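You operate a simulated robot arm through the tools that you are given. There is no shell and no other tool. Be economical: measure what you need, move in short steps, check, and stop when the job is done.

The job below is to be done with a simulated robot arm. You get a single attempt, and the scene is never put back.

## Task
Take the clear cup with the grey band and put it on the top shelf of the wide rack. Put the grey castor on the top of the steel table with the heat block away on the lower shelf of the tool board. Open the drawer of the box table, fetch the folded striped grey cloth and set it in the inside of the drawer of the box table, then shut the drawer. Put the small carton that says "Y235" from the top of the box table on top of the small carton of spares and the small carton labelled "Y372" on the small white board. Lift the grey handled flap of the dark tank open. The order is free. Set down upright: clear cup with the grey band, grey castor, small carton.

It is judged by the outcome, as a careful person would: the job done as asked, and still so three seconds after it is handed in. It fails if anything else is knocked over, pushed out of place, dropped, spilled or broken. Flat cloth is picked up by pressing the open fingertips on it (5 to 10 N) and closing them slowly along it; thin cloth reads only 2 to 8 mm in the jaws.

## Robot
A 7-joint arm with a fingered hand on a trunk, on a base that drives. Base frame: it is fixed to the floor where the robot stands at the start and does not move with it; the origin is under the middle of the robot, x ahead of it, y to its left, z up. Readings come in mm, rad, newtons and seconds.
With the tool pointing down near the work surface it reaches from about 100 to 580 mm from the robot's upright axis, wherever it stands. Its first joint turns from -2.007 to 2.007 rad. Places, roughly: clear cup with the grey band (7x7x9 cm) [500, 100, 1400]; drawer of the box table [-7000, 8100, 700]; folded striped grey cloth (11x7x3 cm) [-6000, 7700, 800]; grey castor (11x8x11 cm) [-5800, 7700, 800]; grey handled flap of the dark tank [-6400, 800, 700]; inside of the drawer of the box table [-7000, 8200, 700]; lower shelf of the tool board (17x93 cm) [-4120, 8420, 920]; small carton [-7000, 8250, 1000]; small carton of spares [-6750, 8250, 1000]; small white board (17x12x2 cm) [-6500, 8300, 900]; top shelf of the wide rack [1600, 1500, 1400]. Payload 3.1 kg.
The tool frame sits at the grasp point between the pads (the TCP): z along the fingers, y along the line on which they close. The tips reach 22 mm beyond it. Largest opening 112 mm; the body of the gripper starts 60 mm behind the TCP. The gripper is a hand of 3 fingers: y runs from the thumb to the fingers, the wrist lies at [0, 0, -218] in the tool frame, and closing takes about 1.5 s.
Orientation is told as [roll, pitch, yaw] about the base's x, y, z axes, in that order, counted from this pose: with the fingers straight down and closing along the base's y, the tool's x points along the base's -x, its y along +y and its z along -z.

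## Interface
- The arm moves only by the tool move_arm. Its argument "motion" is text: rows parted by semicolons, each of 6 numbers parted by spaces: the shift along the tool's x, y, z in mm, then the turn, a rotation vector about the tool's x, y, z in rad. In form: x y z wx wy wz; .... A call has 1 to 20 rows; each row is the pose to reach, as a shift and turn from the pose commanded when the call began, along the tool's axes at that moment. "gripper" is the finger opening in mm, from 0 to 112, set as the call begins (left out, the last holds). Rows are played at 5 a second. More than 50 mm and 0.15 rad between two rows, or a gripper value outside its range, and nothing of the call is played. Where a pose cannot be reached the arm comes as near as it can. A force on the tool above 40 N (or 10 N above the force at the start of the call, whichever is more), or a blocked arm, ends the call early, and 0.2 s more pass. Each finger travels about 108 mm/s and halts on what it meets, pressing with about 30 N; the grip force reading is that of the motor and also rises with nothing between the fingers. The clock runs only during rows and for 0.2 s after the last one: add rows that repeat a pose to give the fingers time. The reply holds the time, the measured pose of the TCP, the force on the tool along the base axes, the opening and the grip force, in the units named above and with some noise, with the torque about the TCP (base axes, N m) and any sound that the robot's microphone picked up.
- Cameras (640 x 400 px; columns grow to the right, rows downward): "scene" is now at [32.2, 139.7, 1798.7]; the picture's right is [-0.04, -1.00, 0.00], its down [-0.63, 0.03, -0.78] and it looks along [0.77, -0.03, -0.63] (base axes); focal length 280 px, centre (320, 200). "wrist" rides on the gripper at [66, 3, -80] in the tool frame; the picture's right is [-0.05, 1.00, 0.00], its down [-0.77, -0.04, -0.64] and it looks along [-0.64, -0.03, 0.77] (tool axes); focal length 275 px, centre (320, 200). There is no depth. A picture from a camera that has moved, and an enlarged one, comes with that camera's place and axes in the base frame and with its lens. The place of the scene camera against the robot may be out by one fixed shift of up to 18 mm in any direction.
- snapshot(camera): a new picture of that camera. The clock stands still meanwhile.
- raise_lower(by): slides the trunk up (or, below 0, down) by that many mm; the arm and the scene camera ride with it, the base frame stays. It gives what a move gives, with no picture.
- roll_base(legs): drives the robot by 1 to 6 legs, each [ahead, left, turn to the left] in mm, mm and rad, along the robot's own axes; the way and the turn of a leg run together, so that a leg with both is an arc; at most 1500 mm and 3.142 rad a leg. The arm and the cameras ride along, it lands a little off, and it stops where it bumps. It gives what a move gives.
- move_fingers(finger1, finger2, thumb_bend): sets how far each is bent, from 0 (flat) to 1 (curled in); at 0.3 the hand is open as for a grip, at 0.7 the pads meet at the TCP. One left out holds its place. A second passes; each finger stops where it meets its share of the squeeze, and holds until it gets a number again. A gripper value or a shape takes the hand back. It gives what a move gives, with no picture; readings hold the bend of each and the force on the fingers (four entries, about 0 where the hand has none), thumb and palm.
- grasp_type(shape): the hand has 3 fingers and takes this shape, open, in about a second: jaw (thumb against the fingers, like two jaws); tri (thumb and two fingers); tip (a fingertip pinch); poke (one finger out to press); point (the index stretched); flat (the hand flat); cup (the hand cupped); fist (a fist). The gripper value then closes the fingers along that shape, each until it touches; the sizes above hold for jaw. It gives what a move gives, with no picture.
- head_to(pan, tilt): turns the head with the scene camera to pan (to the left, within 2.705 rad either way) and tilt (down, from -0.506 to 1.204), counted from straight ahead of the robot. It gives what a move gives.
- close_up(camera, box): a new picture of the part [left, top, right, bottom] of that camera's present view, enlarged. The clock stands still meanwhile.
- hand_in(): hands the job in; it is judged then, once.

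Go step by step. Nothing tells you exact positions but the pictures and the camera data: compare them with the known pose of the tool, close in by small moves and look again before you grip or let go. The budget is 196 turns and 182 pictures, counting those below and the enlarged ones. Unless the task says otherwise, let go and move clear before handing in, and close with one line.

The tools are called after ">>>" as name(argument=value, ...) on one line, values as JSON. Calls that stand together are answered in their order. move_arm: Moves the arm, as the interface text tells. Its arguments: {"type":"object","properties":{"motion":{"type":"string"},"gripper":{"type":"number"}},"required":["motion"]} The other tools are called the same way: raise_lower (by) slides the trunk up or down; grasp_type (shape) gives the hand a shape; move_fingers (finger1, finger2, thumb_bend) moves the fingers one by one; roll_base (legs) drives the base; head_to (pan, tilt) turns the head that bears the scene camera; snapshot (camera) takes a picture; close_up (camera, box) takes an enlarged picture of a part of a camera's view; hand_in () hands the job in.

At the start:

```text
time_s: 0.0
position: [333.3, 84.6, 1489.4]
ee_rot: [0.001, 0.001, 0.0]
wrist_force: [-0.1, 0.4, -0.3]
torque: [-0.02, -0.02, -0.03]
opening: 111.9
finger_force: 0.1
shape: jaw
bend: [0.3, 0.3, 0.3]
finger forces: [0.0, 0.1, 0.0, 0.1, 0.1, 0.1]
trunk travel left (down, up): [-925.0, 65.0]
robot x, y, heading: [-3.9, 0.3, 0.0]
head pan, tilt: [-0.045, 0.684]
```

scene: 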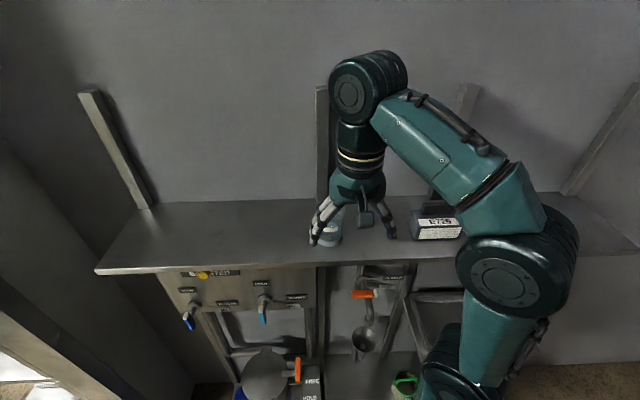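
wrist: 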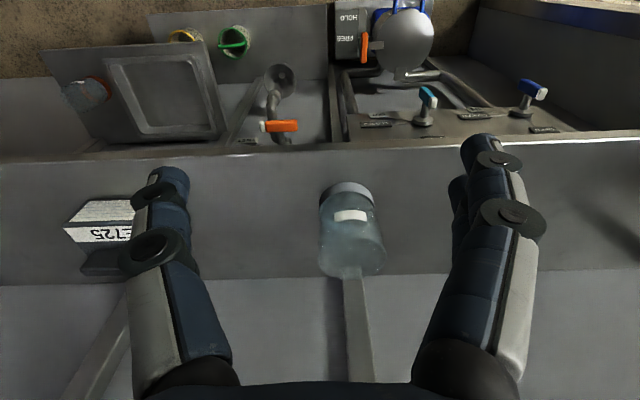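

I see a shelf with the clear cup between the fingers, and a carton to its right. I'll look closer at the cup and look around.

>>> close_up(camera="wrist", box=[270, 150, 430, 300])

>>> close_up(camera="scene", box=[280, 160, 480, 285])

>>> head_to(pan=0.8, tilt=0.4)

>>> snapshot(camera="scene")

```text
2.67 times, centred on (350, 225) of wrist
camera zoom: at [268.8, 87.1, 1570.4], right [0.05, 1.0, 0.0], down [0.77, -0.04, 0.64], along [0.64, -0.03, -0.77], focal length 734 px, centre (240, 133)
```

zoom: 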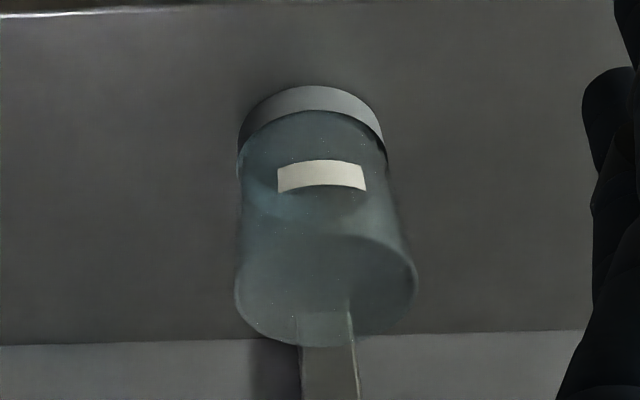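

```text
3.20 times, centred on (380, 222) of scene
camera zoom: at [32.2, 139.7, 1798.7], right [-0.04, -1.0, 0.0], down [-0.63, 0.03, -0.78], along [0.77, -0.03, -0.63], focal length 898 px, centre (128, 128)
```

zoom: 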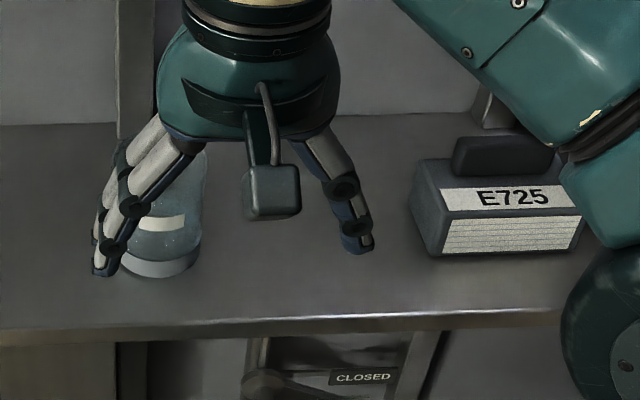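

```text
time_s: 1.2
position: [333.4, 83.7, 1490.5]
ee_rot: [-0.001, -0.001, -0.001]
wrist_force: [0.4, -1.0, -0.2]
torque: [0.01, -0.01, -0.02]
opening: 112.1
finger_force: 0.1
shape: jaw
bend: [0.3, 0.3, 0.3]
finger forces: [0.0, 0.1, 0.0, 0.0, 0.0, 0.0]
trunk travel left (down, up): [-925.0, 65.0]
robot x, y, heading: [1.5, 0.1, -0.0]
head pan, tilt: [0.799, 0.4]
```

```text
177 pictures are left
camera scene: at [11.4, 209.9, 1824.1], right [0.72, -0.7, 0.0], down [-0.27, -0.28, -0.92], along [0.64, 0.66, -0.39], focal length 280 px, centre (320, 200)
```

scene: 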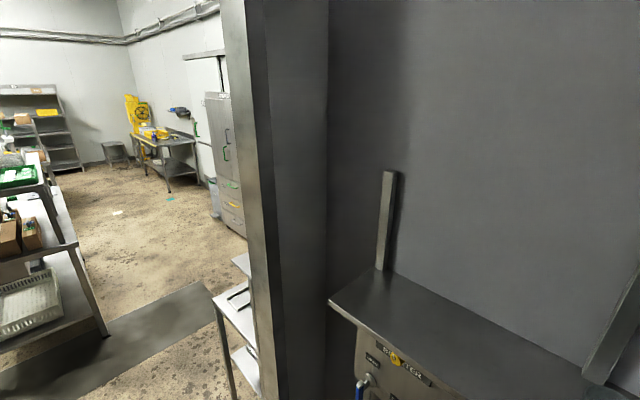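

The cup stands mouth up with its base near [497, 108, 1306]. I'll move over it and check before descending.

>>> move_arm(motion="-40 6 0 0 0 0; -80 12 0 0 0 0; -120 18 0 0 0 0; -162 24 0 0 0 0; -162 24 0 0 0 0", gripper=112)

>>> snapshot(camera="wrist")

>>> head_to(pan=0.0, tilt=0.65)

>>> snapshot(camera="scene")

```text
time_s: 2.4
position: [479.9, 105.0, 1471.9]
ee_rot: [-0.004, -0.001, 0.001]
wrist_force: [0.8, -0.5, -0.2]
torque: [-0.03, -0.01, -0.02]
opening: 112.0
finger_force: 0.0
shape: jaw
bend: [0.3, 0.3, 0.3]
finger forces: [0.1, 0.0, 0.1, 0.0, 0.0, 0.0]
out of reach, approached as far as the arm can: row 3, 4, 5
trunk travel left (down, up): [-925.0, 65.0]
robot x, y, heading: [-3.2, -4.4, -0.001]
head pan, tilt: [0.799, 0.4]
```

```text
176 pictures are left
camera wrist: at [413.9, 108.2, 1553.0], right [0.05, 1.0, 0.0], down [0.77, -0.03, 0.64], along [0.63, -0.03, -0.77], focal length 275 px, centre (320, 200)
```

wrist: 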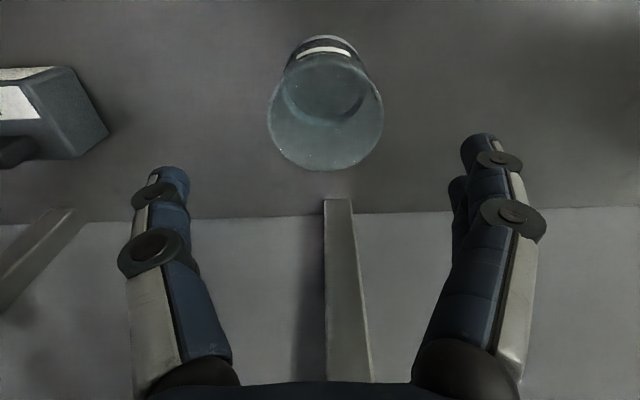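

```text
time_s: 3.5
position: [477.8, 100.5, 1472.6]
ee_rot: [-0.002, -0.001, 0.0]
wrist_force: [0.1, -0.1, 0.2]
torque: [0.0, -0.03, -0.01]
opening: 111.8
finger_force: 0.0
shape: jaw
bend: [0.3, 0.3, 0.3]
finger forces: [0.0, 0.0, 0.0, 0.1, 0.0, 0.0]
trunk travel left (down, up): [-925.0, 65.0]
robot x, y, heading: [2.4, 2.8, -0.003]
head pan, tilt: [0.0, 0.649]
```

```text
175 pictures are left
camera scene: at [33.8, 144.7, 1801.6], right [0.0, -1.0, 0.0], down [-0.6, 0.0, -0.8], along [0.8, 0.0, -0.6], focal length 280 px, centre (320, 200)
```

scene: 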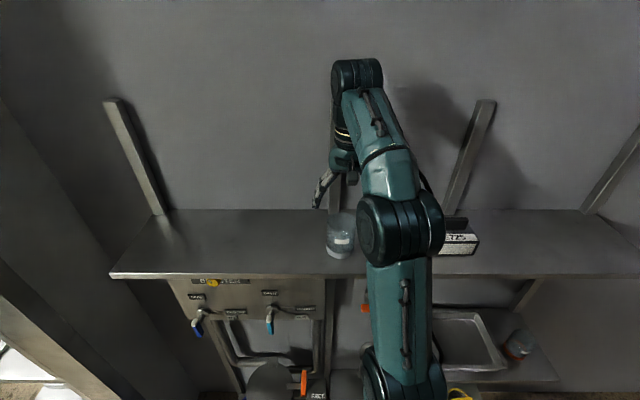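

The cup's rim is centred near [478, 108, 1390], right below the tool. I'll lower the trunk partway.

>>> raise_lower(by=-50)

>>> snapshot(camera="wrist")

>>> snapshot(camera="scene")

```text
time_s: 4.4
position: [478.2, 98.9, 1422.4]
ee_rot: [0.0, 0.0, -0.001]
wrist_force: [0.5, -0.1, -0.6]
torque: [-0.02, 0.01, -0.01]
opening: 111.7
finger_force: 0.1
shape: jaw
bend: [0.3, 0.3, 0.3]
finger forces: [0.0, 0.0, 0.0, 0.0, 0.0, 0.0]
trunk travel left (down, up): [-875.0, 115.0]
robot x, y, heading: [1.5, 1.5, 0.002]
head pan, tilt: [0.0, 0.649]
```

```text
174 pictures are left
camera wrist: at [412.6, 102.1, 1503.8], right [0.05, 1.0, 0.0], down [0.77, -0.04, 0.64], along [0.64, -0.03, -0.77], focal length 275 px, centre (320, 200)
```

wrist: 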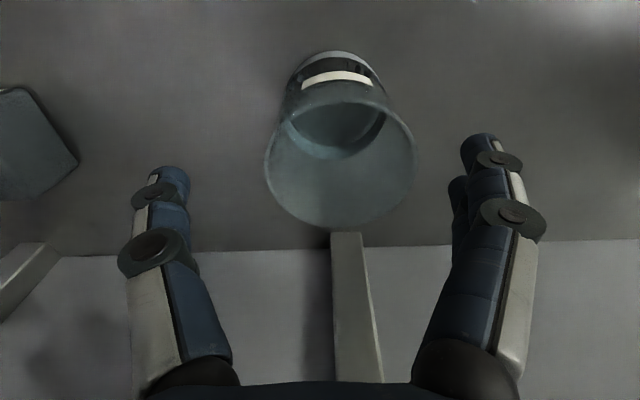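

```text
173 pictures are left
camera scene: at [33.3, 143.5, 1751.6], right [0.0, -1.0, 0.0], down [-0.6, 0.0, -0.8], along [0.8, 0.0, -0.6], focal length 280 px, centre (320, 200)
```

scene: 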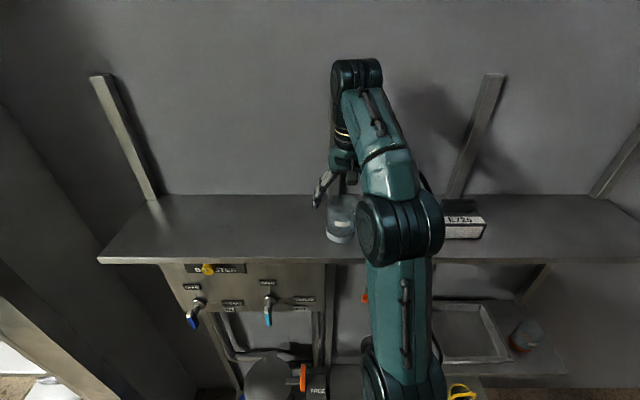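

The cup sits about 9 mm further left than the tool. I'll shift and continue down.

>>> move_arm(motion="0 5 0 0 0 0; 0 9 0 0 0 0; 0 9 0 0 0 0")

>>> snapshot(camera="wrist")

```text
time_s: 5.2
position: [479.7, 107.8, 1423.3]
ee_rot: [0.001, -0.002, -0.001]
wrist_force: [-0.3, 0.6, -0.3]
torque: [0.0, 0.01, 0.01]
opening: 111.9
finger_force: 0.0
shape: jaw
bend: [0.3, 0.3, 0.3]
finger forces: [0.1, 0.1, 0.0, 0.0, 0.0, 0.0]
trunk travel left (down, up): [-875.0, 115.0]
robot x, y, heading: [3.0, -0.4, 0.001]
head pan, tilt: [0.0, 0.649]
```

```text
172 pictures are left
camera wrist: at [412.5, 111.2, 1503.1], right [0.05, 1.0, 0.0], down [0.77, -0.04, 0.64], along [0.64, -0.03, -0.77], focal length 275 px, centre (320, 200)
```

wrist: 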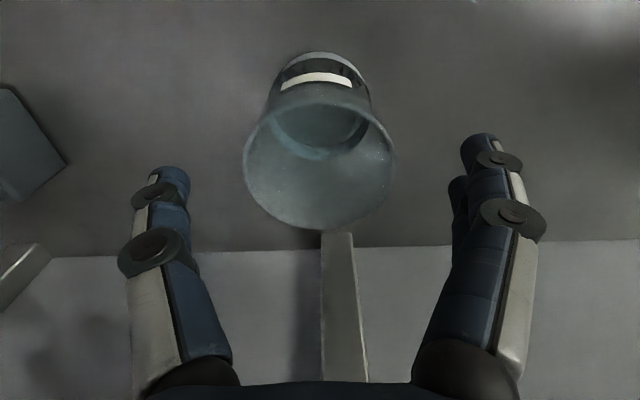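

Centred. Lowering to gripping height and closing.

>>> raise_lower(by=-70)

>>> snapshot(camera="wrist")

```text
time_s: 6.2
position: [476.9, 107.8, 1358.3]
ee_rot: [0.005, -0.018, -0.003]
wrist_force: [-0.2, 0.6, 21.1]
torque: [0.22, -0.07, 0.04]
opening: 111.6
finger_force: 0.1
shape: jaw
bend: [0.3, 0.3, 0.3]
finger forces: [5.5, 11.1, 0.0, 0.0, 10.8, 0.0]
trunk travel left (down, up): [-808.0, 182.0]
robot x, y, heading: [1.7, -1.7, -0.002]
head pan, tilt: [0.0, 0.649]
stopped: the force on the tool passed its limit at 51 N (the readings are from after the stop); the commanded pose is now the measured one
```

```text
171 pictures are left
camera wrist: at [410.0, 111.0, 1438.4], right [0.05, 1.0, 0.01], down [0.76, -0.04, 0.65], along [0.65, -0.03, -0.76], focal length 275 px, centre (320, 200)
```

wrist: 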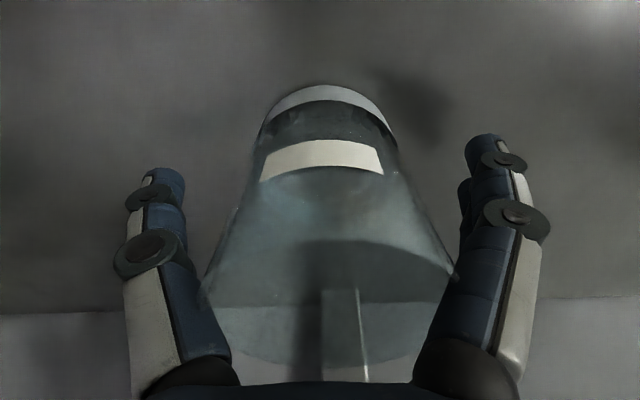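

The fingertips are touching the shelf, so the shelf is near 1336. I'll rise 14 mm and close.

>>> move_arm(motion="0 0 -14 0 0 0; 0 0 -14 0 0 0")

>>> move_arm(motion="0 0 0 0 0 0; 0 0 0 0 0 0; 0 0 0 0 0 0; 0 0 0 0 0 0; 0 0 0 0 0 0; 0 0 0 0 0 0; 0 0 0 0 0 0", gripper=55)

>>> snapshot(camera="wrist")

```text
time_s: 6.8
position: [476.7, 109.3, 1358.5]
ee_rot: [0.005, -0.019, -0.001]
wrist_force: [2.7, 1.7, 24.5]
torque: [0.21, 0.09, -0.07]
opening: 111.6
finger_force: 0.2
shape: jaw
bend: [0.3, 0.3, 0.3]
finger forces: [5.6, 13.6, 0.0, 0.1, 11.7, 0.0]
out of reach, approached as far as the arm can: row 1, 2
trunk travel left (down, up): [-808.0, 182.0]
robot x, y, heading: [-3.0, 3.1, -0.005]
head pan, tilt: [0.0, 0.649]
```

```text
time_s: 8.4
position: [475.8, 108.8, 1358.7]
ee_rot: [0.003, -0.018, 0.0]
wrist_force: [5.1, 4.2, 36.0]
torque: [0.05, 0.35, -0.23]
opening: 52.5
finger_force: 30.3
shape: jaw
bend: [0.73, 0.75, 0.72]
finger forces: [22.9, 40.3, 0.0, 0.0, 46.4, 0.0]
trunk travel left (down, up): [-808.0, 182.0]
robot x, y, heading: [-2.9, -1.2, -0.004]
head pan, tilt: [0.0, 0.649]
```

```text
170 pictures are left
camera wrist: at [409.1, 111.8, 1438.3], right [0.05, 1.0, 0.01], down [0.76, -0.04, 0.65], along [0.65, -0.03, -0.76], focal length 275 px, centre (320, 200)
```

wrist: 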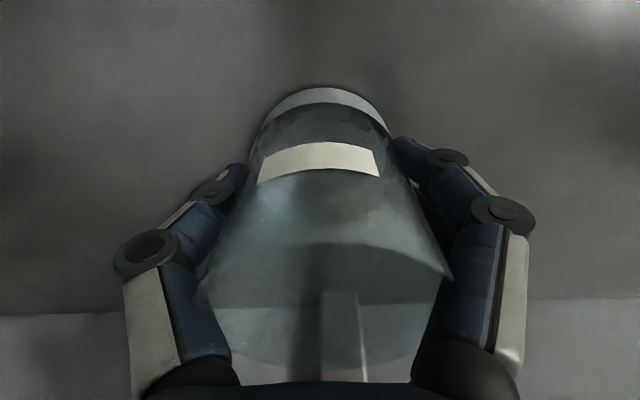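

The cup is gripped at about 52 mm. I'll tighten and lift with the trunk.

>>> move_arm(motion="0 0 0 0 0 0; 0 0 0 0 0 0; 0 0 0 0 0 0", gripper=40)

>>> raise_lower(by=60)

>>> snapshot(camera="wrist")

```text
time_s: 9.2
position: [476.1, 109.1, 1359.6]
ee_rot: [0.002, -0.017, 0.002]
wrist_force: [4.0, 4.6, 33.9]
torque: [0.14, 0.39, -0.24]
opening: 52.2
finger_force: 29.9
shape: jaw
bend: [0.74, 0.75, 0.71]
finger forces: [22.3, 37.9, 0.0, 0.0, 43.5, 0.0]
trunk travel left (down, up): [-808.0, 182.0]
robot x, y, heading: [1.8, 4.3, 0.005]
head pan, tilt: [0.0, 0.649]
```

```text
time_s: 10.2
position: [479.7, 109.0, 1416.9]
ee_rot: [0.003, -0.013, 0.0]
wrist_force: [0.9, -0.7, -1.0]
torque: [-0.01, -0.01, 0.01]
opening: 52.1
finger_force: 29.7
shape: jaw
bend: [0.74, 0.74, 0.71]
finger forces: [19.2, 27.5, 0.0, 0.0, 39.3, 0.1]
trunk travel left (down, up): [-868.0, 122.0]
robot x, y, heading: [-1.4, 2.8, -0.004]
head pan, tilt: [0.0, 0.649]
```

```text
169 pictures are left
camera wrist: at [412.6, 111.3, 1497.0], right [0.05, 1.0, 0.0], down [0.76, -0.04, 0.65], along [0.65, -0.03, -0.76], focal length 275 px, centre (320, 200)
```

wrist: 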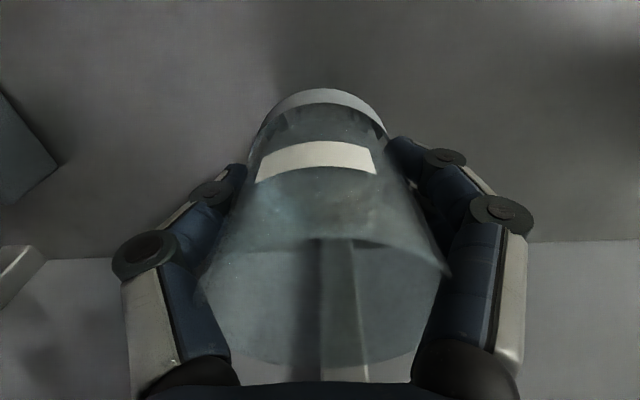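

Cup held. I'll raise, pull the arm in, back away and look for the wide rack.

>>> raise_lower(by=100)

>>> move_arm(motion="45 0 0 0 0 0; 90 0 0 0 0 0; 135 0 0 0 0 0; 170 -10 0 0 0 0; 200 -20 0 0 0 0")

>>> head_to(pan=1.2, tilt=0.35)

>>> snapshot(camera="scene")

>>> head_to(pan=2.2, tilt=0.35)

>>> snapshot(camera="scene")

>>> head_to(pan=-1.5, tilt=0.35)

>>> snapshot(camera="scene")

```text
time_s: 11.5
position: [478.4, 107.5, 1516.6]
ee_rot: [0.004, -0.015, -0.001]
wrist_force: [0.0, -0.3, 0.3]
torque: [0.03, -0.01, 0.03]
opening: 52.1
finger_force: 29.7
shape: jaw
bend: [0.74, 0.74, 0.71]
finger forces: [19.0, 27.5, 0.0, 0.0, 39.4, 0.0]
trunk travel left (down, up): [-968.0, 22.0]
robot x, y, heading: [1.4, -2.1, 0.003]
head pan, tilt: [0.0, 0.649]
```

```text
time_s: 12.7
position: [273.8, 84.6, 1517.4]
ee_rot: [0.004, -0.015, -0.005]
wrist_force: [0.2, 0.7, -0.6]
torque: [-0.05, -0.01, -0.01]
opening: 51.7
finger_force: 30.2
shape: jaw
bend: [0.74, 0.74, 0.71]
finger forces: [18.3, 25.8, 0.0, 0.1, 37.4, 0.0]
trunk travel left (down, up): [-968.0, 22.0]
robot x, y, heading: [1.6, -1.7, -0.0]
head pan, tilt: [0.0, 0.649]
```

```text
time_s: 14.1
position: [277.5, 86.6, 1517.9]
ee_rot: [0.003, -0.015, -0.003]
wrist_force: [-0.7, -0.1, -0.4]
torque: [-0.01, 0.02, 0.01]
opening: 51.4
finger_force: 29.9
shape: jaw
bend: [0.74, 0.74, 0.71]
finger forces: [18.3, 25.7, 0.0, 0.0, 37.4, 0.0]
trunk travel left (down, up): [-968.0, 22.0]
robot x, y, heading: [-1.6, -1.9, 0.003]
head pan, tilt: [1.201, 0.351]
```

```text
168 pictures are left
camera scene: at [-19.1, 230.5, 1871.2], right [0.93, -0.36, 0.0], down [-0.12, -0.32, -0.94], along [0.34, 0.88, -0.34], focal length 280 px, centre (320, 200)
```

scene: 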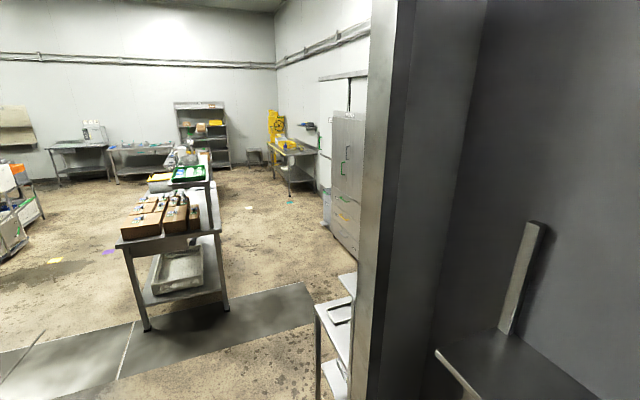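

```text
time_s: 15.4
position: [276.4, 86.3, 1517.0]
ee_rot: [0.004, -0.014, -0.004]
wrist_force: [-0.1, -0.9, -0.6]
torque: [0.03, -0.04, -0.01]
opening: 51.5
finger_force: 30.3
shape: jaw
bend: [0.74, 0.74, 0.71]
finger forces: [18.3, 25.7, 0.1, 0.0, 37.4, 0.1]
trunk travel left (down, up): [-968.0, 22.0]
robot x, y, heading: [-2.0, 0.6, 0.001]
head pan, tilt: [2.201, 0.351]
```

```text
167 pictures are left
camera scene: at [-107.9, 218.9, 1871.2], right [0.81, 0.59, 0.0], down [0.2, -0.28, -0.94], along [-0.55, 0.76, -0.34], focal length 280 px, centre (320, 200)
```

scene: 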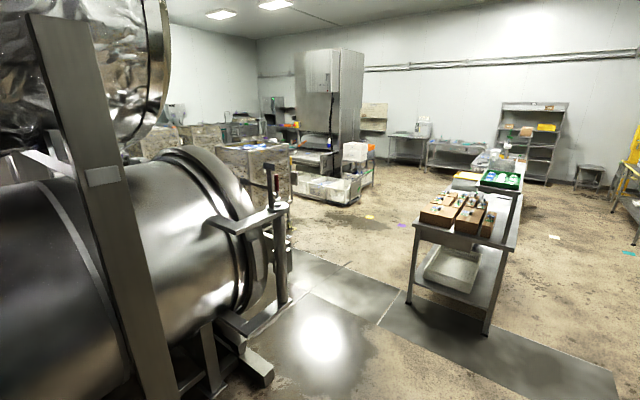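

```text
time_s: 18.4
position: [277.4, 86.3, 1517.5]
ee_rot: [0.004, -0.014, -0.004]
wrist_force: [-0.1, 0.0, 0.1]
torque: [0.0, 0.02, 0.0]
opening: 51.4
finger_force: 29.8
shape: jaw
bend: [0.74, 0.74, 0.71]
finger forces: [18.3, 25.7, 0.0, 0.1, 37.3, 0.1]
trunk travel left (down, up): [-968.0, 22.0]
robot x, y, heading: [-0.6, -2.8, 0.002]
head pan, tilt: [-1.499, 0.351]
```

```text
166 pictures are left
camera scene: at [-46.4, 50.7, 1871.2], right [-1.0, -0.07, 0.0], down [-0.02, 0.34, -0.94], along [0.07, -0.94, -0.34], focal length 280 px, centre (320, 200)
```

scene: 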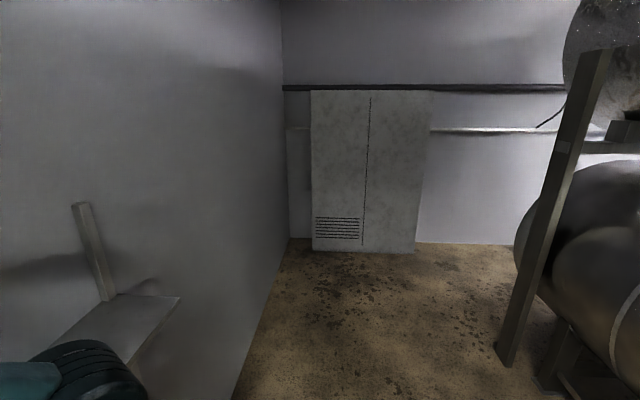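

The wide rack is probably behind the pillar to the left. I'll back off a little, drive left, and look.

>>> roll_base(legs=[[-250, 0, 0], [0, 900, 0]])

>>> head_to(pan=0.3, tilt=0.45)

>>> snapshot(camera="scene")

```text
time_s: 24.6
position: [46.0, 979.8, 1517.0]
ee_rot: [0.007, -0.012, -0.021]
wrist_force: [0.4, -0.4, 0.6]
torque: [-0.01, 0.02, 0.02]
opening: 51.6
finger_force: 29.9
shape: jaw
bend: [0.74, 0.74, 0.71]
finger forces: [18.2, 25.7, 0.0, 0.1, 37.3, 0.0]
trunk travel left (down, up): [-968.0, 22.0]
robot x, y, heading: [-231.9, 900.2, -0.023]
head pan, tilt: [-1.499, 0.351]
```

```text
time_s: 26.4
position: [46.5, 980.4, 1516.6]
ee_rot: [0.004, -0.013, -0.023]
wrist_force: [-0.6, -0.4, 0.3]
torque: [0.05, 0.0, 0.0]
opening: 51.6
finger_force: 29.5
shape: jaw
bend: [0.74, 0.74, 0.71]
finger forces: [18.3, 25.7, 0.0, 0.1, 37.4, 0.0]
trunk travel left (down, up): [-968.0, 22.0]
robot x, y, heading: [-234.0, 899.0, -0.017]
head pan, tilt: [0.3, 0.45]
```

```text
165 pictures are left
camera scene: at [-193.4, 1070.7, 1862.0], right [0.27, -0.96, 0.0], down [-0.42, -0.12, -0.9], along [0.87, 0.25, -0.44], focal length 280 px, centre (320, 200)
```

scene: 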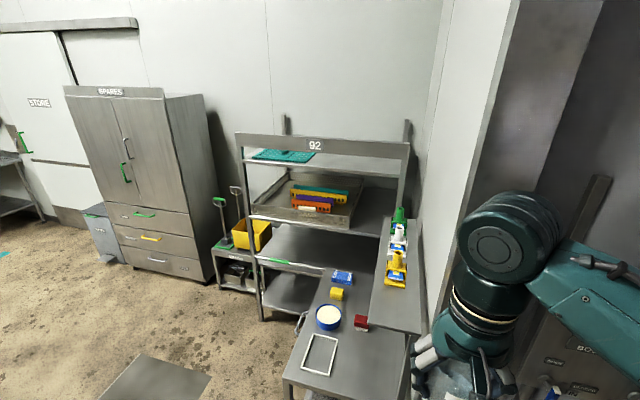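

The wide rack ("92") has its front near x=1255, spanning y about 1025–1960, with a counter in front of its right half. I'll drive round to its open left half.

>>> roll_base(legs=[[0, 890, 0.02], [600, 0, 0]])

>>> head_to(pan=0.0, tilt=0.5)

>>> snapshot(camera="scene")

```text
time_s: 34.1
position: [663.4, 1877.2, 1517.8]
ee_rot: [0.004, -0.014, 0.016]
wrist_force: [0.1, 0.0, -0.9]
torque: [0.01, -0.02, 0.02]
opening: 51.5
finger_force: 30.6
shape: jaw
bend: [0.74, 0.74, 0.71]
finger forces: [18.2, 25.7, 0.0, 0.0, 37.2, 0.1]
trunk travel left (down, up): [-968.0, 22.0]
robot x, y, heading: [391.2, 1786.1, 0.012]
head pan, tilt: [0.3, 0.45]
```

```text
time_s: 34.9
position: [663.0, 1877.9, 1517.6]
ee_rot: [0.004, -0.015, 0.017]
wrist_force: [0.5, 0.2, 0.3]
torque: [0.01, -0.01, 0.0]
opening: 51.6
finger_force: 30.0
shape: jaw
bend: [0.74, 0.74, 0.71]
finger forces: [18.3, 25.7, 0.0, 0.0, 37.3, 0.0]
trunk travel left (down, up): [-968.0, 22.0]
robot x, y, heading: [389.2, 1788.8, 0.011]
head pan, tilt: [0.0, 0.499]
```

```text
164 pictures are left
camera scene: at [424.3, 1932.5, 1857.6], right [0.02, -1.0, 0.0], down [-0.48, -0.01, -0.88], along [0.88, 0.01, -0.48], focal length 280 px, centre (320, 200)
```

scene: 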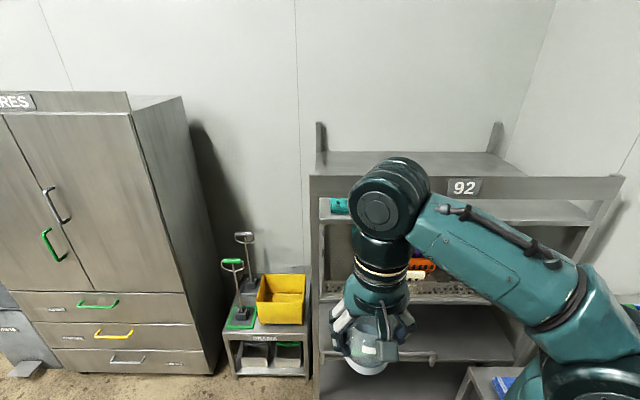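

Now I look closer at the rack's top.

>>> close_up(camera="scene", box=[290, 100, 640, 320])

>>> raise_lower(by=-300)

>>> snapshot(camera="scene")

```text
1.82 times, centred on (465, 210) of scene
camera zoom: at [424.3, 1932.5, 1857.6], right [0.02, -1.0, 0.0], down [-0.48, -0.01, -0.88], along [0.88, 0.01, -0.48], focal length 510 px, centre (56, 182)
```

zoom: 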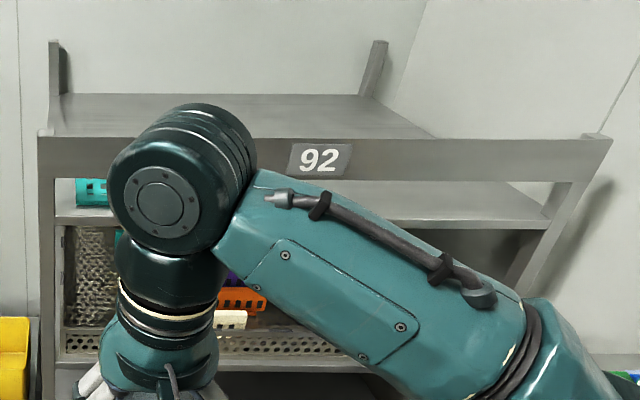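

```text
time_s: 37.9
position: [661.8, 1878.1, 1218.0]
ee_rot: [0.004, -0.014, 0.016]
wrist_force: [0.3, 1.3, -0.3]
torque: [0.0, 0.02, -0.02]
opening: 51.8
finger_force: 29.7
shape: jaw
bend: [0.74, 0.74, 0.71]
finger forces: [18.2, 25.7, 0.0, 0.0, 37.2, 0.1]
trunk travel left (down, up): [-668.0, 322.0]
robot x, y, heading: [389.0, 1787.6, 0.018]
head pan, tilt: [0.0, 0.499]
```

```text
162 pictures are left
camera scene: at [423.9, 1932.3, 1557.6], right [0.02, -1.0, 0.0], down [-0.48, -0.01, -0.88], along [0.88, 0.01, -0.48], focal length 280 px, centre (320, 200)
```

scene: 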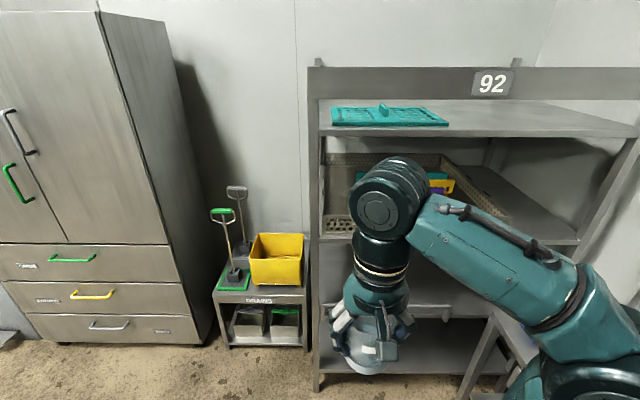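

The rack has one top shelf (with a green mat) behind and below a "92" header bar. I'll lower the camera to measure the gap and heights precisely.

>>> raise_lower(by=-130)

>>> head_to(pan=-0.2, tilt=0.1)

>>> snapshot(camera="scene")

>>> close_up(camera="scene", box=[200, 130, 400, 255])

```text
time_s: 39.5
position: [661.8, 1879.4, 1087.6]
ee_rot: [0.003, -0.014, 0.016]
wrist_force: [0.8, -0.7, -0.3]
torque: [0.0, 0.01, 0.02]
opening: 51.8
finger_force: 29.7
shape: jaw
bend: [0.74, 0.74, 0.71]
finger forces: [18.2, 25.6, 0.0, 0.0, 37.2, 0.1]
trunk travel left (down, up): [-538.0, 452.0]
robot x, y, heading: [392.8, 1785.4, 0.012]
head pan, tilt: [0.0, 0.499]
```

```text
time_s: 40.3
position: [663.0, 1877.7, 1087.5]
ee_rot: [0.003, -0.013, 0.017]
wrist_force: [-0.7, 0.1, -1.6]
torque: [0.03, 0.02, 0.01]
opening: 51.6
finger_force: 30.1
shape: jaw
bend: [0.74, 0.74, 0.71]
finger forces: [18.2, 25.5, 0.0, 0.0, 37.2, 0.0]
trunk travel left (down, up): [-538.0, 452.0]
robot x, y, heading: [387.1, 1789.4, 0.016]
head pan, tilt: [-0.201, 0.099]
```

```text
161 pictures are left
camera scene: at [423.4, 1914.0, 1464.6], right [-0.18, -0.98, 0.0], down [-0.1, 0.02, -0.99], along [0.98, -0.18, -0.1], focal length 280 px, centre (320, 200)
```

scene: 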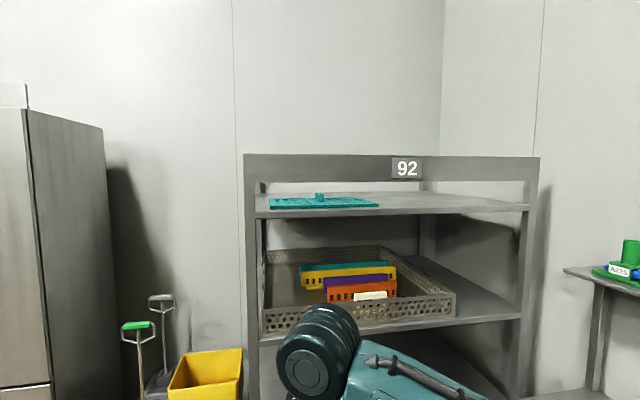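

```text
3.20 times, centred on (300, 192) of scene
camera zoom: at [423.4, 1914.0, 1464.6], right [-0.18, -0.98, 0.0], down [-0.1, 0.02, -0.99], along [0.98, -0.18, -0.1], focal length 898 px, centre (384, 224)
```

zoom: 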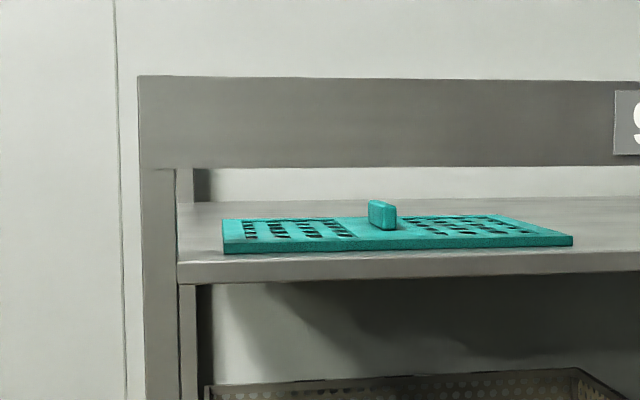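

The header bar spans z≈1436–1511 and the shelf is at ≈1355, so the gap of about 80 mm is too low for the cup; it must go over the bar. I'll dry-run the placing pose here in free air to see how the arm lies relative to the bar.

>>> raise_lower(by=450)

>>> move_arm(motion="0 0 -12 0 0 0; 0 0 -25 0 0 0; -40 0 -25 0 0 0; -80 0 -25 0 0 0; -120 0 -25 0 0 0; -150 0 -25 0 0 0; -150 0 -25 0 0 0")

>>> head_to(pan=-0.2, tilt=0.6)

>>> snapshot(camera="scene")

```text
refused: 450 is not a number from -400 to 400
```

```text
time_s: 41.9
position: [809.2, 1881.8, 1107.9]
ee_rot: [0.003, -0.016, 0.015]
wrist_force: [0.8, -0.7, -0.4]
torque: [0.01, 0.02, 0.01]
opening: 51.3
finger_force: 30.3
shape: jaw
bend: [0.74, 0.74, 0.71]
finger forces: [17.5, 23.9, 0.1, 0.1, 35.3, 0.0]
out of reach, approached as far as the arm can: row 2, 3, 6, 7
trunk travel left (down, up): [-538.0, 452.0]
robot x, y, heading: [389.4, 1785.7, 0.016]
head pan, tilt: [-0.201, 0.099]
```

```text
time_s: 42.9
position: [809.8, 1880.1, 1107.5]
ee_rot: [0.006, -0.016, 0.015]
wrist_force: [0.3, -0.7, -0.7]
torque: [0.0, 0.02, 0.0]
opening: 51.3
finger_force: 30.6
shape: jaw
bend: [0.74, 0.74, 0.71]
finger forces: [17.6, 23.9, 0.0, 0.1, 35.2, 0.0]
trunk travel left (down, up): [-538.0, 452.0]
robot x, y, heading: [386.3, 1788.3, 0.018]
head pan, tilt: [-0.201, 0.6]
```

```text
159 pictures are left
camera scene: at [420.0, 1914.6, 1418.5], right [-0.18, -0.98, 0.0], down [-0.55, 0.1, -0.83], along [0.81, -0.15, -0.56], focal length 280 px, centre (320, 200)
```

scene: 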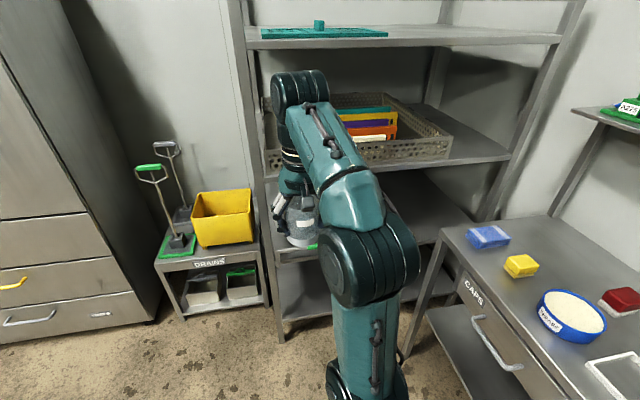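

Now lower the arm (not the trunk) by 175 mm in free air, to see the forearm attitude in the placing pose.

>>> move_arm(motion="0 0 40 0 0 0; 0 0 80 0 0 0; 0 0 120 0 0 0; 0 0 150 0 0 0; 0 0 175 0 0 0; 0 0 175 0 0 0")

>>> snapshot(camera="scene")

>>> snapshot(camera="wrist")

```text
time_s: 44.2
position: [811.1, 1881.3, 932.3]
ee_rot: [0.002, -0.013, 0.017]
wrist_force: [-0.4, 0.1, -1.1]
torque: [-0.03, -0.02, 0.02]
opening: 50.9
finger_force: 29.8
shape: jaw
bend: [0.74, 0.74, 0.71]
finger forces: [16.6, 22.4, 0.0, 0.0, 34.0, 0.0]
trunk travel left (down, up): [-538.0, 452.0]
robot x, y, heading: [388.0, 1789.9, 0.016]
head pan, tilt: [-0.201, 0.6]
```

```text
158 pictures are left
camera scene: at [419.7, 1914.7, 1418.5], right [-0.18, -0.98, 0.0], down [-0.56, 0.1, -0.83], along [0.81, -0.15, -0.56], focal length 280 px, centre (320, 200)
```

scene: 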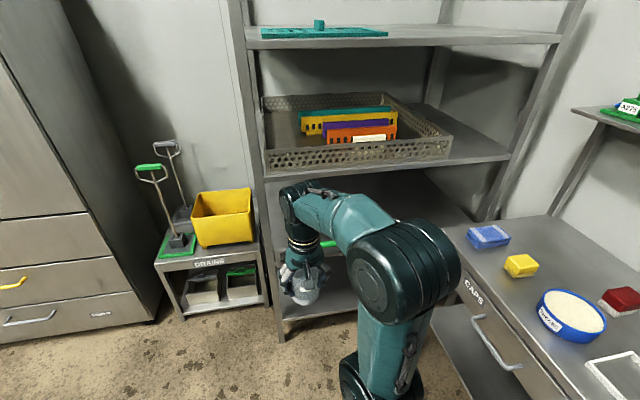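

```text
157 pictures are left
camera wrist: at [744.5, 1883.6, 1012.0], right [0.03, 1.0, 0.0], down [0.76, -0.03, 0.65], along [0.65, -0.02, -0.76], focal length 275 px, centre (320, 200)
```

wrist: 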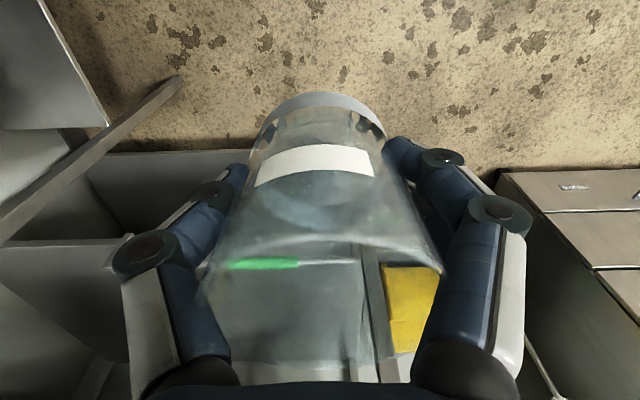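

The elbow lies above the wrist in the placing pose, so the forearm clears the bar. I'll retract, then look down to judge the base's footprint.

>>> move_arm(motion="0 0 -40 0 0 0; 0 0 -80 0 0 0; 0 0 -120 0 0 0; 0 0 -155 0 0 0; 45 0 -155 0 0 0; 90 0 -155 0 0 0; 130 0 -155 0 0 0; 130 0 -155 0 0 0")

>>> head_to(pan=-0.7, tilt=1.2)

>>> snapshot(camera="scene")

>>> head_to(pan=1.3, tilt=1.2)

>>> snapshot(camera="scene")

```text
time_s: 46.0
position: [678.4, 1879.7, 1089.2]
ee_rot: [0.003, -0.015, 0.014]
wrist_force: [0.5, 0.7, -0.1]
torque: [0.02, -0.03, 0.02]
opening: 50.9
finger_force: 29.7
shape: jaw
bend: [0.74, 0.74, 0.71]
finger forces: [16.3, 21.4, 0.1, 0.1, 32.9, 0.1]
trunk travel left (down, up): [-538.0, 452.0]
robot x, y, heading: [387.9, 1790.8, 0.016]
head pan, tilt: [-0.201, 0.6]
```

```text
time_s: 47.0
position: [678.6, 1879.8, 1090.4]
ee_rot: [0.003, -0.013, 0.017]
wrist_force: [0.4, 0.0, -0.7]
torque: [0.0, 0.01, -0.01]
opening: 51.0
finger_force: 30.2
shape: jaw
bend: [0.74, 0.74, 0.71]
finger forces: [16.3, 21.4, 0.1, 0.0, 32.9, 0.1]
trunk travel left (down, up): [-538.0, 452.0]
robot x, y, heading: [388.7, 1787.2, 0.017]
head pan, tilt: [-0.7, 1.201]
```

```text
156 pictures are left
camera scene: at [376.3, 1895.5, 1373.9], right [-0.63, -0.78, 0.0], down [-0.72, 0.59, -0.36], along [0.28, -0.23, -0.93], focal length 280 px, centre (320, 200)
```

scene: 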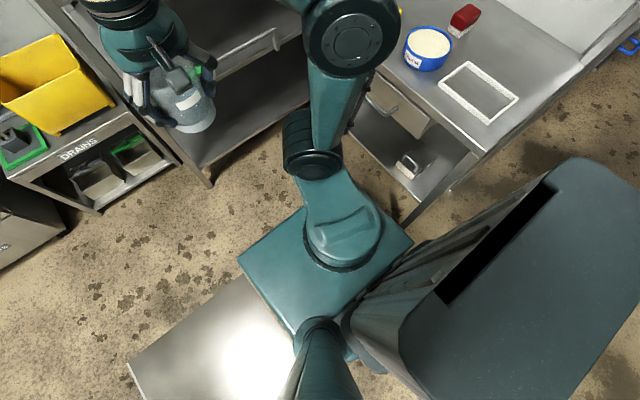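

```text
time_s: 49.0
position: [678.6, 1880.3, 1090.6]
ee_rot: [0.003, -0.015, 0.016]
wrist_force: [-1.2, 0.5, -0.7]
torque: [0.02, -0.02, 0.0]
opening: 51.0
finger_force: 30.3
shape: jaw
bend: [0.74, 0.74, 0.71]
finger forces: [16.4, 21.3, 0.1, 0.0, 32.8, 0.1]
trunk travel left (down, up): [-538.0, 452.0]
robot x, y, heading: [387.8, 1790.6, 0.013]
head pan, tilt: [1.3, 1.201]
```

```text
155 pictures are left
camera scene: at [347.1, 1985.0, 1373.9], right [0.97, -0.25, 0.0], down [-0.24, -0.9, -0.36], along [0.09, 0.35, -0.93], focal length 280 px, centre (320, 200)
```

scene: 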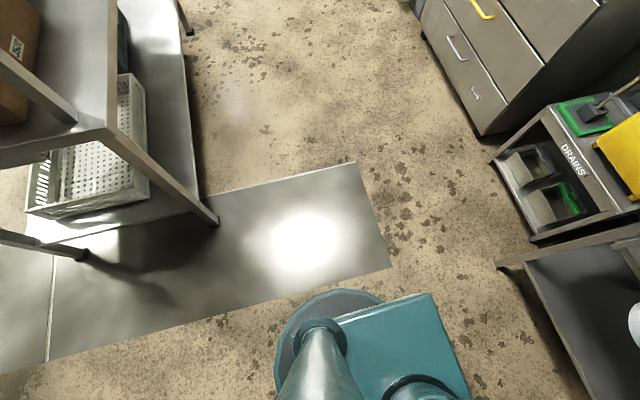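

The base is a disc about 250 mm in radius. I'll raise the trunk, pull the arm in, and drive close to the rack left of the counter.

>>> raise_lower(by=400)

>>> raise_lower(by=50)

>>> move_arm(motion="40 -20 0 0 0 0; 80 -60 0 0 0 0; 90 -90 0 0 0 0; 90 -90 0 0 0 0")

>>> roll_base(legs=[[200, -133, -0.016], [290, 0, 0]])

>>> head_to(pan=-0.3, tilt=0.7)

>>> snapshot(camera="scene")

>>> snapshot(camera="wrist")

```text
time_s: 52.8
position: [679.1, 1879.4, 1488.7]
ee_rot: [0.003, -0.015, 0.016]
wrist_force: [-0.4, 0.1, -0.4]
torque: [0.01, 0.01, -0.03]
opening: 51.2
finger_force: 29.8
shape: jaw
bend: [0.74, 0.74, 0.71]
finger forces: [16.3, 21.3, 0.1, 0.0, 32.8, 0.0]
trunk travel left (down, up): [-938.0, 52.0]
robot x, y, heading: [388.6, 1788.9, 0.015]
head pan, tilt: [1.3, 1.201]
```

```text
time_s: 53.7
position: [680.2, 1880.4, 1539.2]
ee_rot: [0.005, -0.015, 0.014]
wrist_force: [0.8, -0.1, 0.0]
torque: [0.01, -0.01, -0.02]
opening: 50.9
finger_force: 30.0
shape: jaw
bend: [0.74, 0.74, 0.71]
finger forces: [16.3, 21.3, 0.1, 0.0, 32.8, 0.0]
trunk travel left (down, up): [-988.0, 2.0]
robot x, y, heading: [389.7, 1788.0, 0.018]
head pan, tilt: [1.3, 1.201]
```

```text
refused: row 2 steps farther than a row can; nothing moved
```

```text
time_s: 57.1
position: [1159.0, 1745.3, 1538.8]
ee_rot: [0.004, -0.015, -0.005]
wrist_force: [0.0, -0.1, 0.0]
torque: [0.01, -0.02, 0.01]
opening: 51.1
finger_force: 29.7
shape: jaw
bend: [0.74, 0.74, 0.71]
finger forces: [16.2, 21.3, 0.1, 0.0, 32.8, 0.0]
trunk travel left (down, up): [-988.0, 2.0]
robot x, y, heading: [869.6, 1657.6, -0.001]
head pan, tilt: [1.3, 1.201]
```

```text
time_s: 58.7
position: [1161.1, 1745.1, 1538.7]
ee_rot: [0.004, -0.014, -0.005]
wrist_force: [0.0, 0.1, -0.3]
torque: [0.0, 0.01, 0.03]
opening: 51.0
finger_force: 29.9
shape: jaw
bend: [0.74, 0.74, 0.71]
finger forces: [16.3, 21.2, 0.1, 0.0, 32.8, 0.1]
trunk travel left (down, up): [-988.0, 2.0]
robot x, y, heading: [872.2, 1655.6, -0.005]
head pan, tilt: [-0.3, 0.7]
```

```text
154 pictures are left
camera scene: at [896.8, 1777.1, 1859.8], right [-0.3, -0.95, 0.0], down [-0.61, 0.19, -0.76], along [0.73, -0.23, -0.64], focal length 280 px, centre (320, 200)
```

scene: 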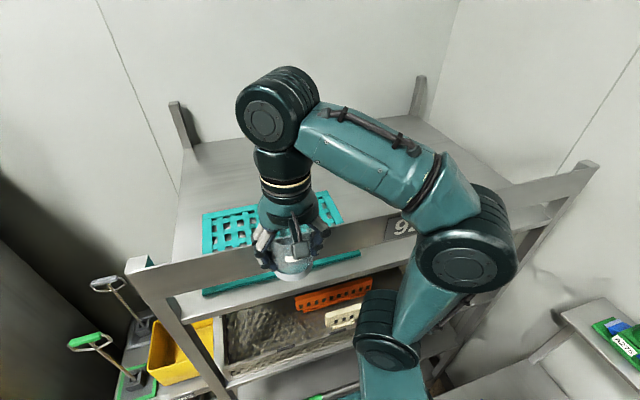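

```text
153 pictures are left
camera wrist: at [1094.0, 1748.3, 1618.9], right [0.05, 1.0, 0.0], down [0.76, -0.04, 0.65], along [0.65, -0.03, -0.76], focal length 275 px, centre (320, 200)
```

wrist: 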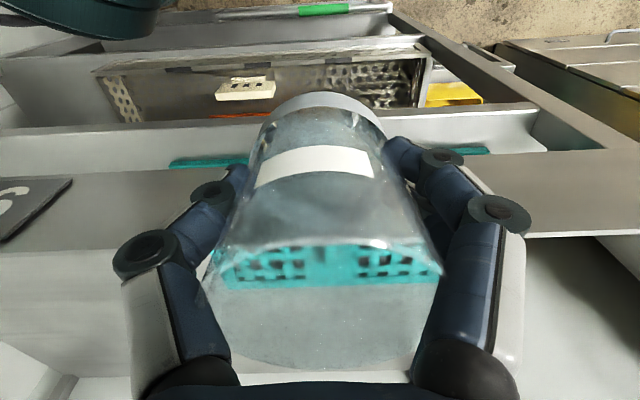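

I'll raise and pull in the hand, then drive 50 mm closer.

>>> move_arm(motion="40 0 -10 0 0 0; 70 0 -20 0 0 0; 70 -45 -25 0 0 0; 70 -90 -25 0 0 0; 70 -135 -25 0 0 0; 70 -135 -25 0 0 0")

>>> roll_base(legs=[[52, 0, 0]])

>>> snapshot(camera="scene")

>>> snapshot(camera="wrist")

```text
time_s: 60.1
position: [1090.0, 1610.9, 1561.0]
ee_rot: [0.002, -0.014, -0.004]
wrist_force: [-0.2, 0.7, -0.7]
torque: [0.01, 0.01, -0.06]
opening: 50.9
finger_force: 30.3
shape: jaw
bend: [0.74, 0.74, 0.71]
finger forces: [16.1, 21.1, 0.0, 0.1, 32.5, 0.1]
out of reach, approached as far as the arm can: row 3
trunk travel left (down, up): [-988.0, 2.0]
robot x, y, heading: [866.4, 1657.2, 0.002]
head pan, tilt: [-0.3, 0.7]
```

```text
time_s: 61.1
position: [1133.5, 1611.3, 1560.9]
ee_rot: [0.005, -0.019, -0.006]
wrist_force: [-0.7, -1.1, -0.5]
torque: [-0.03, -0.02, -0.03]
opening: 51.2
finger_force: 30.1
shape: jaw
bend: [0.74, 0.74, 0.71]
finger forces: [16.1, 21.1, 0.1, 0.0, 32.4, 0.0]
trunk travel left (down, up): [-988.0, 2.0]
robot x, y, heading: [923.9, 1654.2, -0.005]
head pan, tilt: [-0.3, 0.7]
```

```text
152 pictures are left
camera scene: at [941.4, 1776.7, 1859.9], right [-0.3, -0.95, 0.0], down [-0.61, 0.19, -0.77], along [0.73, -0.23, -0.64], focal length 280 px, centre (320, 200)
```

scene: 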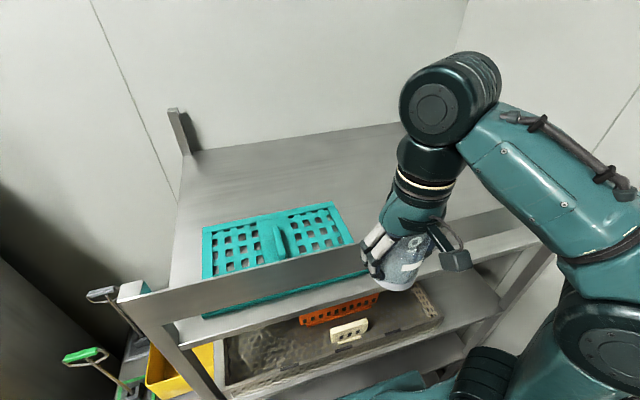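

```text
151 pictures are left
camera wrist: at [1066.8, 1614.3, 1640.0], right [0.05, 1.0, 0.01], down [0.76, -0.04, 0.65], along [0.65, -0.03, -0.76], focal length 275 px, centre (320, 200)
```

wrist: 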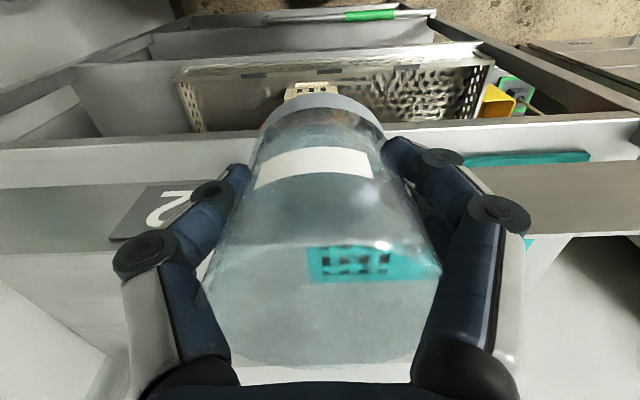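

I'll slide right to y≈1505, then forward over the bar.

>>> move_arm(motion="0 -45 0 0 0 0; 0 -80 0 0 0 0; 0 -108 0 0 0 0; -40 -108 0 0 0 0; -80 -108 0 0 0 0; -80 -108 0 0 0 0")

>>> snapshot(camera="wrist")

>>> snapshot(camera="scene")

```text
time_s: 62.5
position: [1216.9, 1503.7, 1561.6]
ee_rot: [0.005, -0.016, -0.004]
wrist_force: [-0.3, 0.1, 0.0]
torque: [0.01, 0.02, 0.02]
opening: 50.7
finger_force: 30.4
shape: jaw
bend: [0.74, 0.74, 0.71]
finger forces: [15.8, 20.7, 0.1, 0.0, 32.1, 0.0]
trunk travel left (down, up): [-988.0, 2.0]
robot x, y, heading: [923.1, 1661.9, -0.001]
head pan, tilt: [-0.3, 0.7]
```

```text
150 pictures are left
camera wrist: at [1149.7, 1506.5, 1639.6], right [0.05, 1.0, 0.01], down [0.76, -0.04, 0.65], along [0.65, -0.03, -0.76], focal length 275 px, centre (320, 200)
```

wrist: 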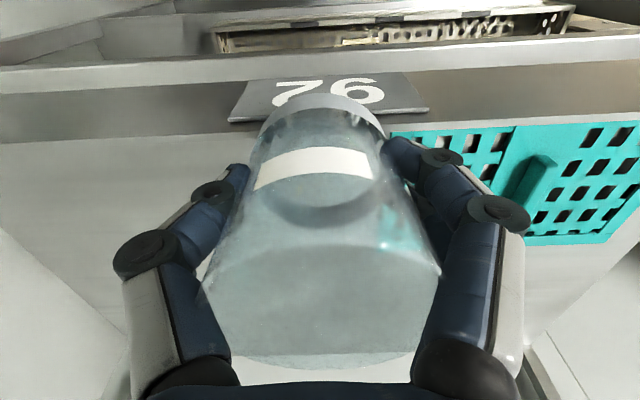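

```text
149 pictures are left
camera scene: at [947.3, 1776.5, 1859.9], right [-0.3, -0.95, 0.0], down [-0.61, 0.19, -0.77], along [0.73, -0.23, -0.64], focal length 280 px, centre (320, 200)
```

scene: 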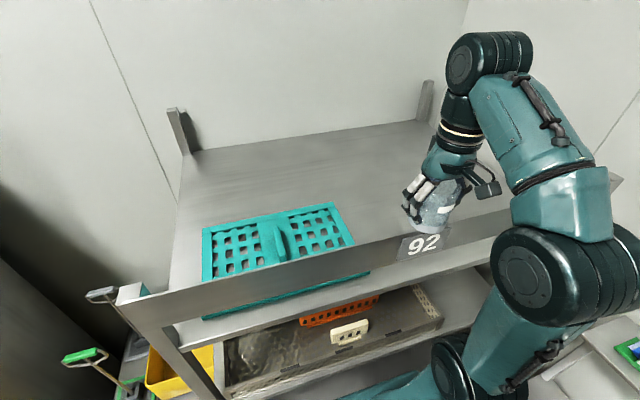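

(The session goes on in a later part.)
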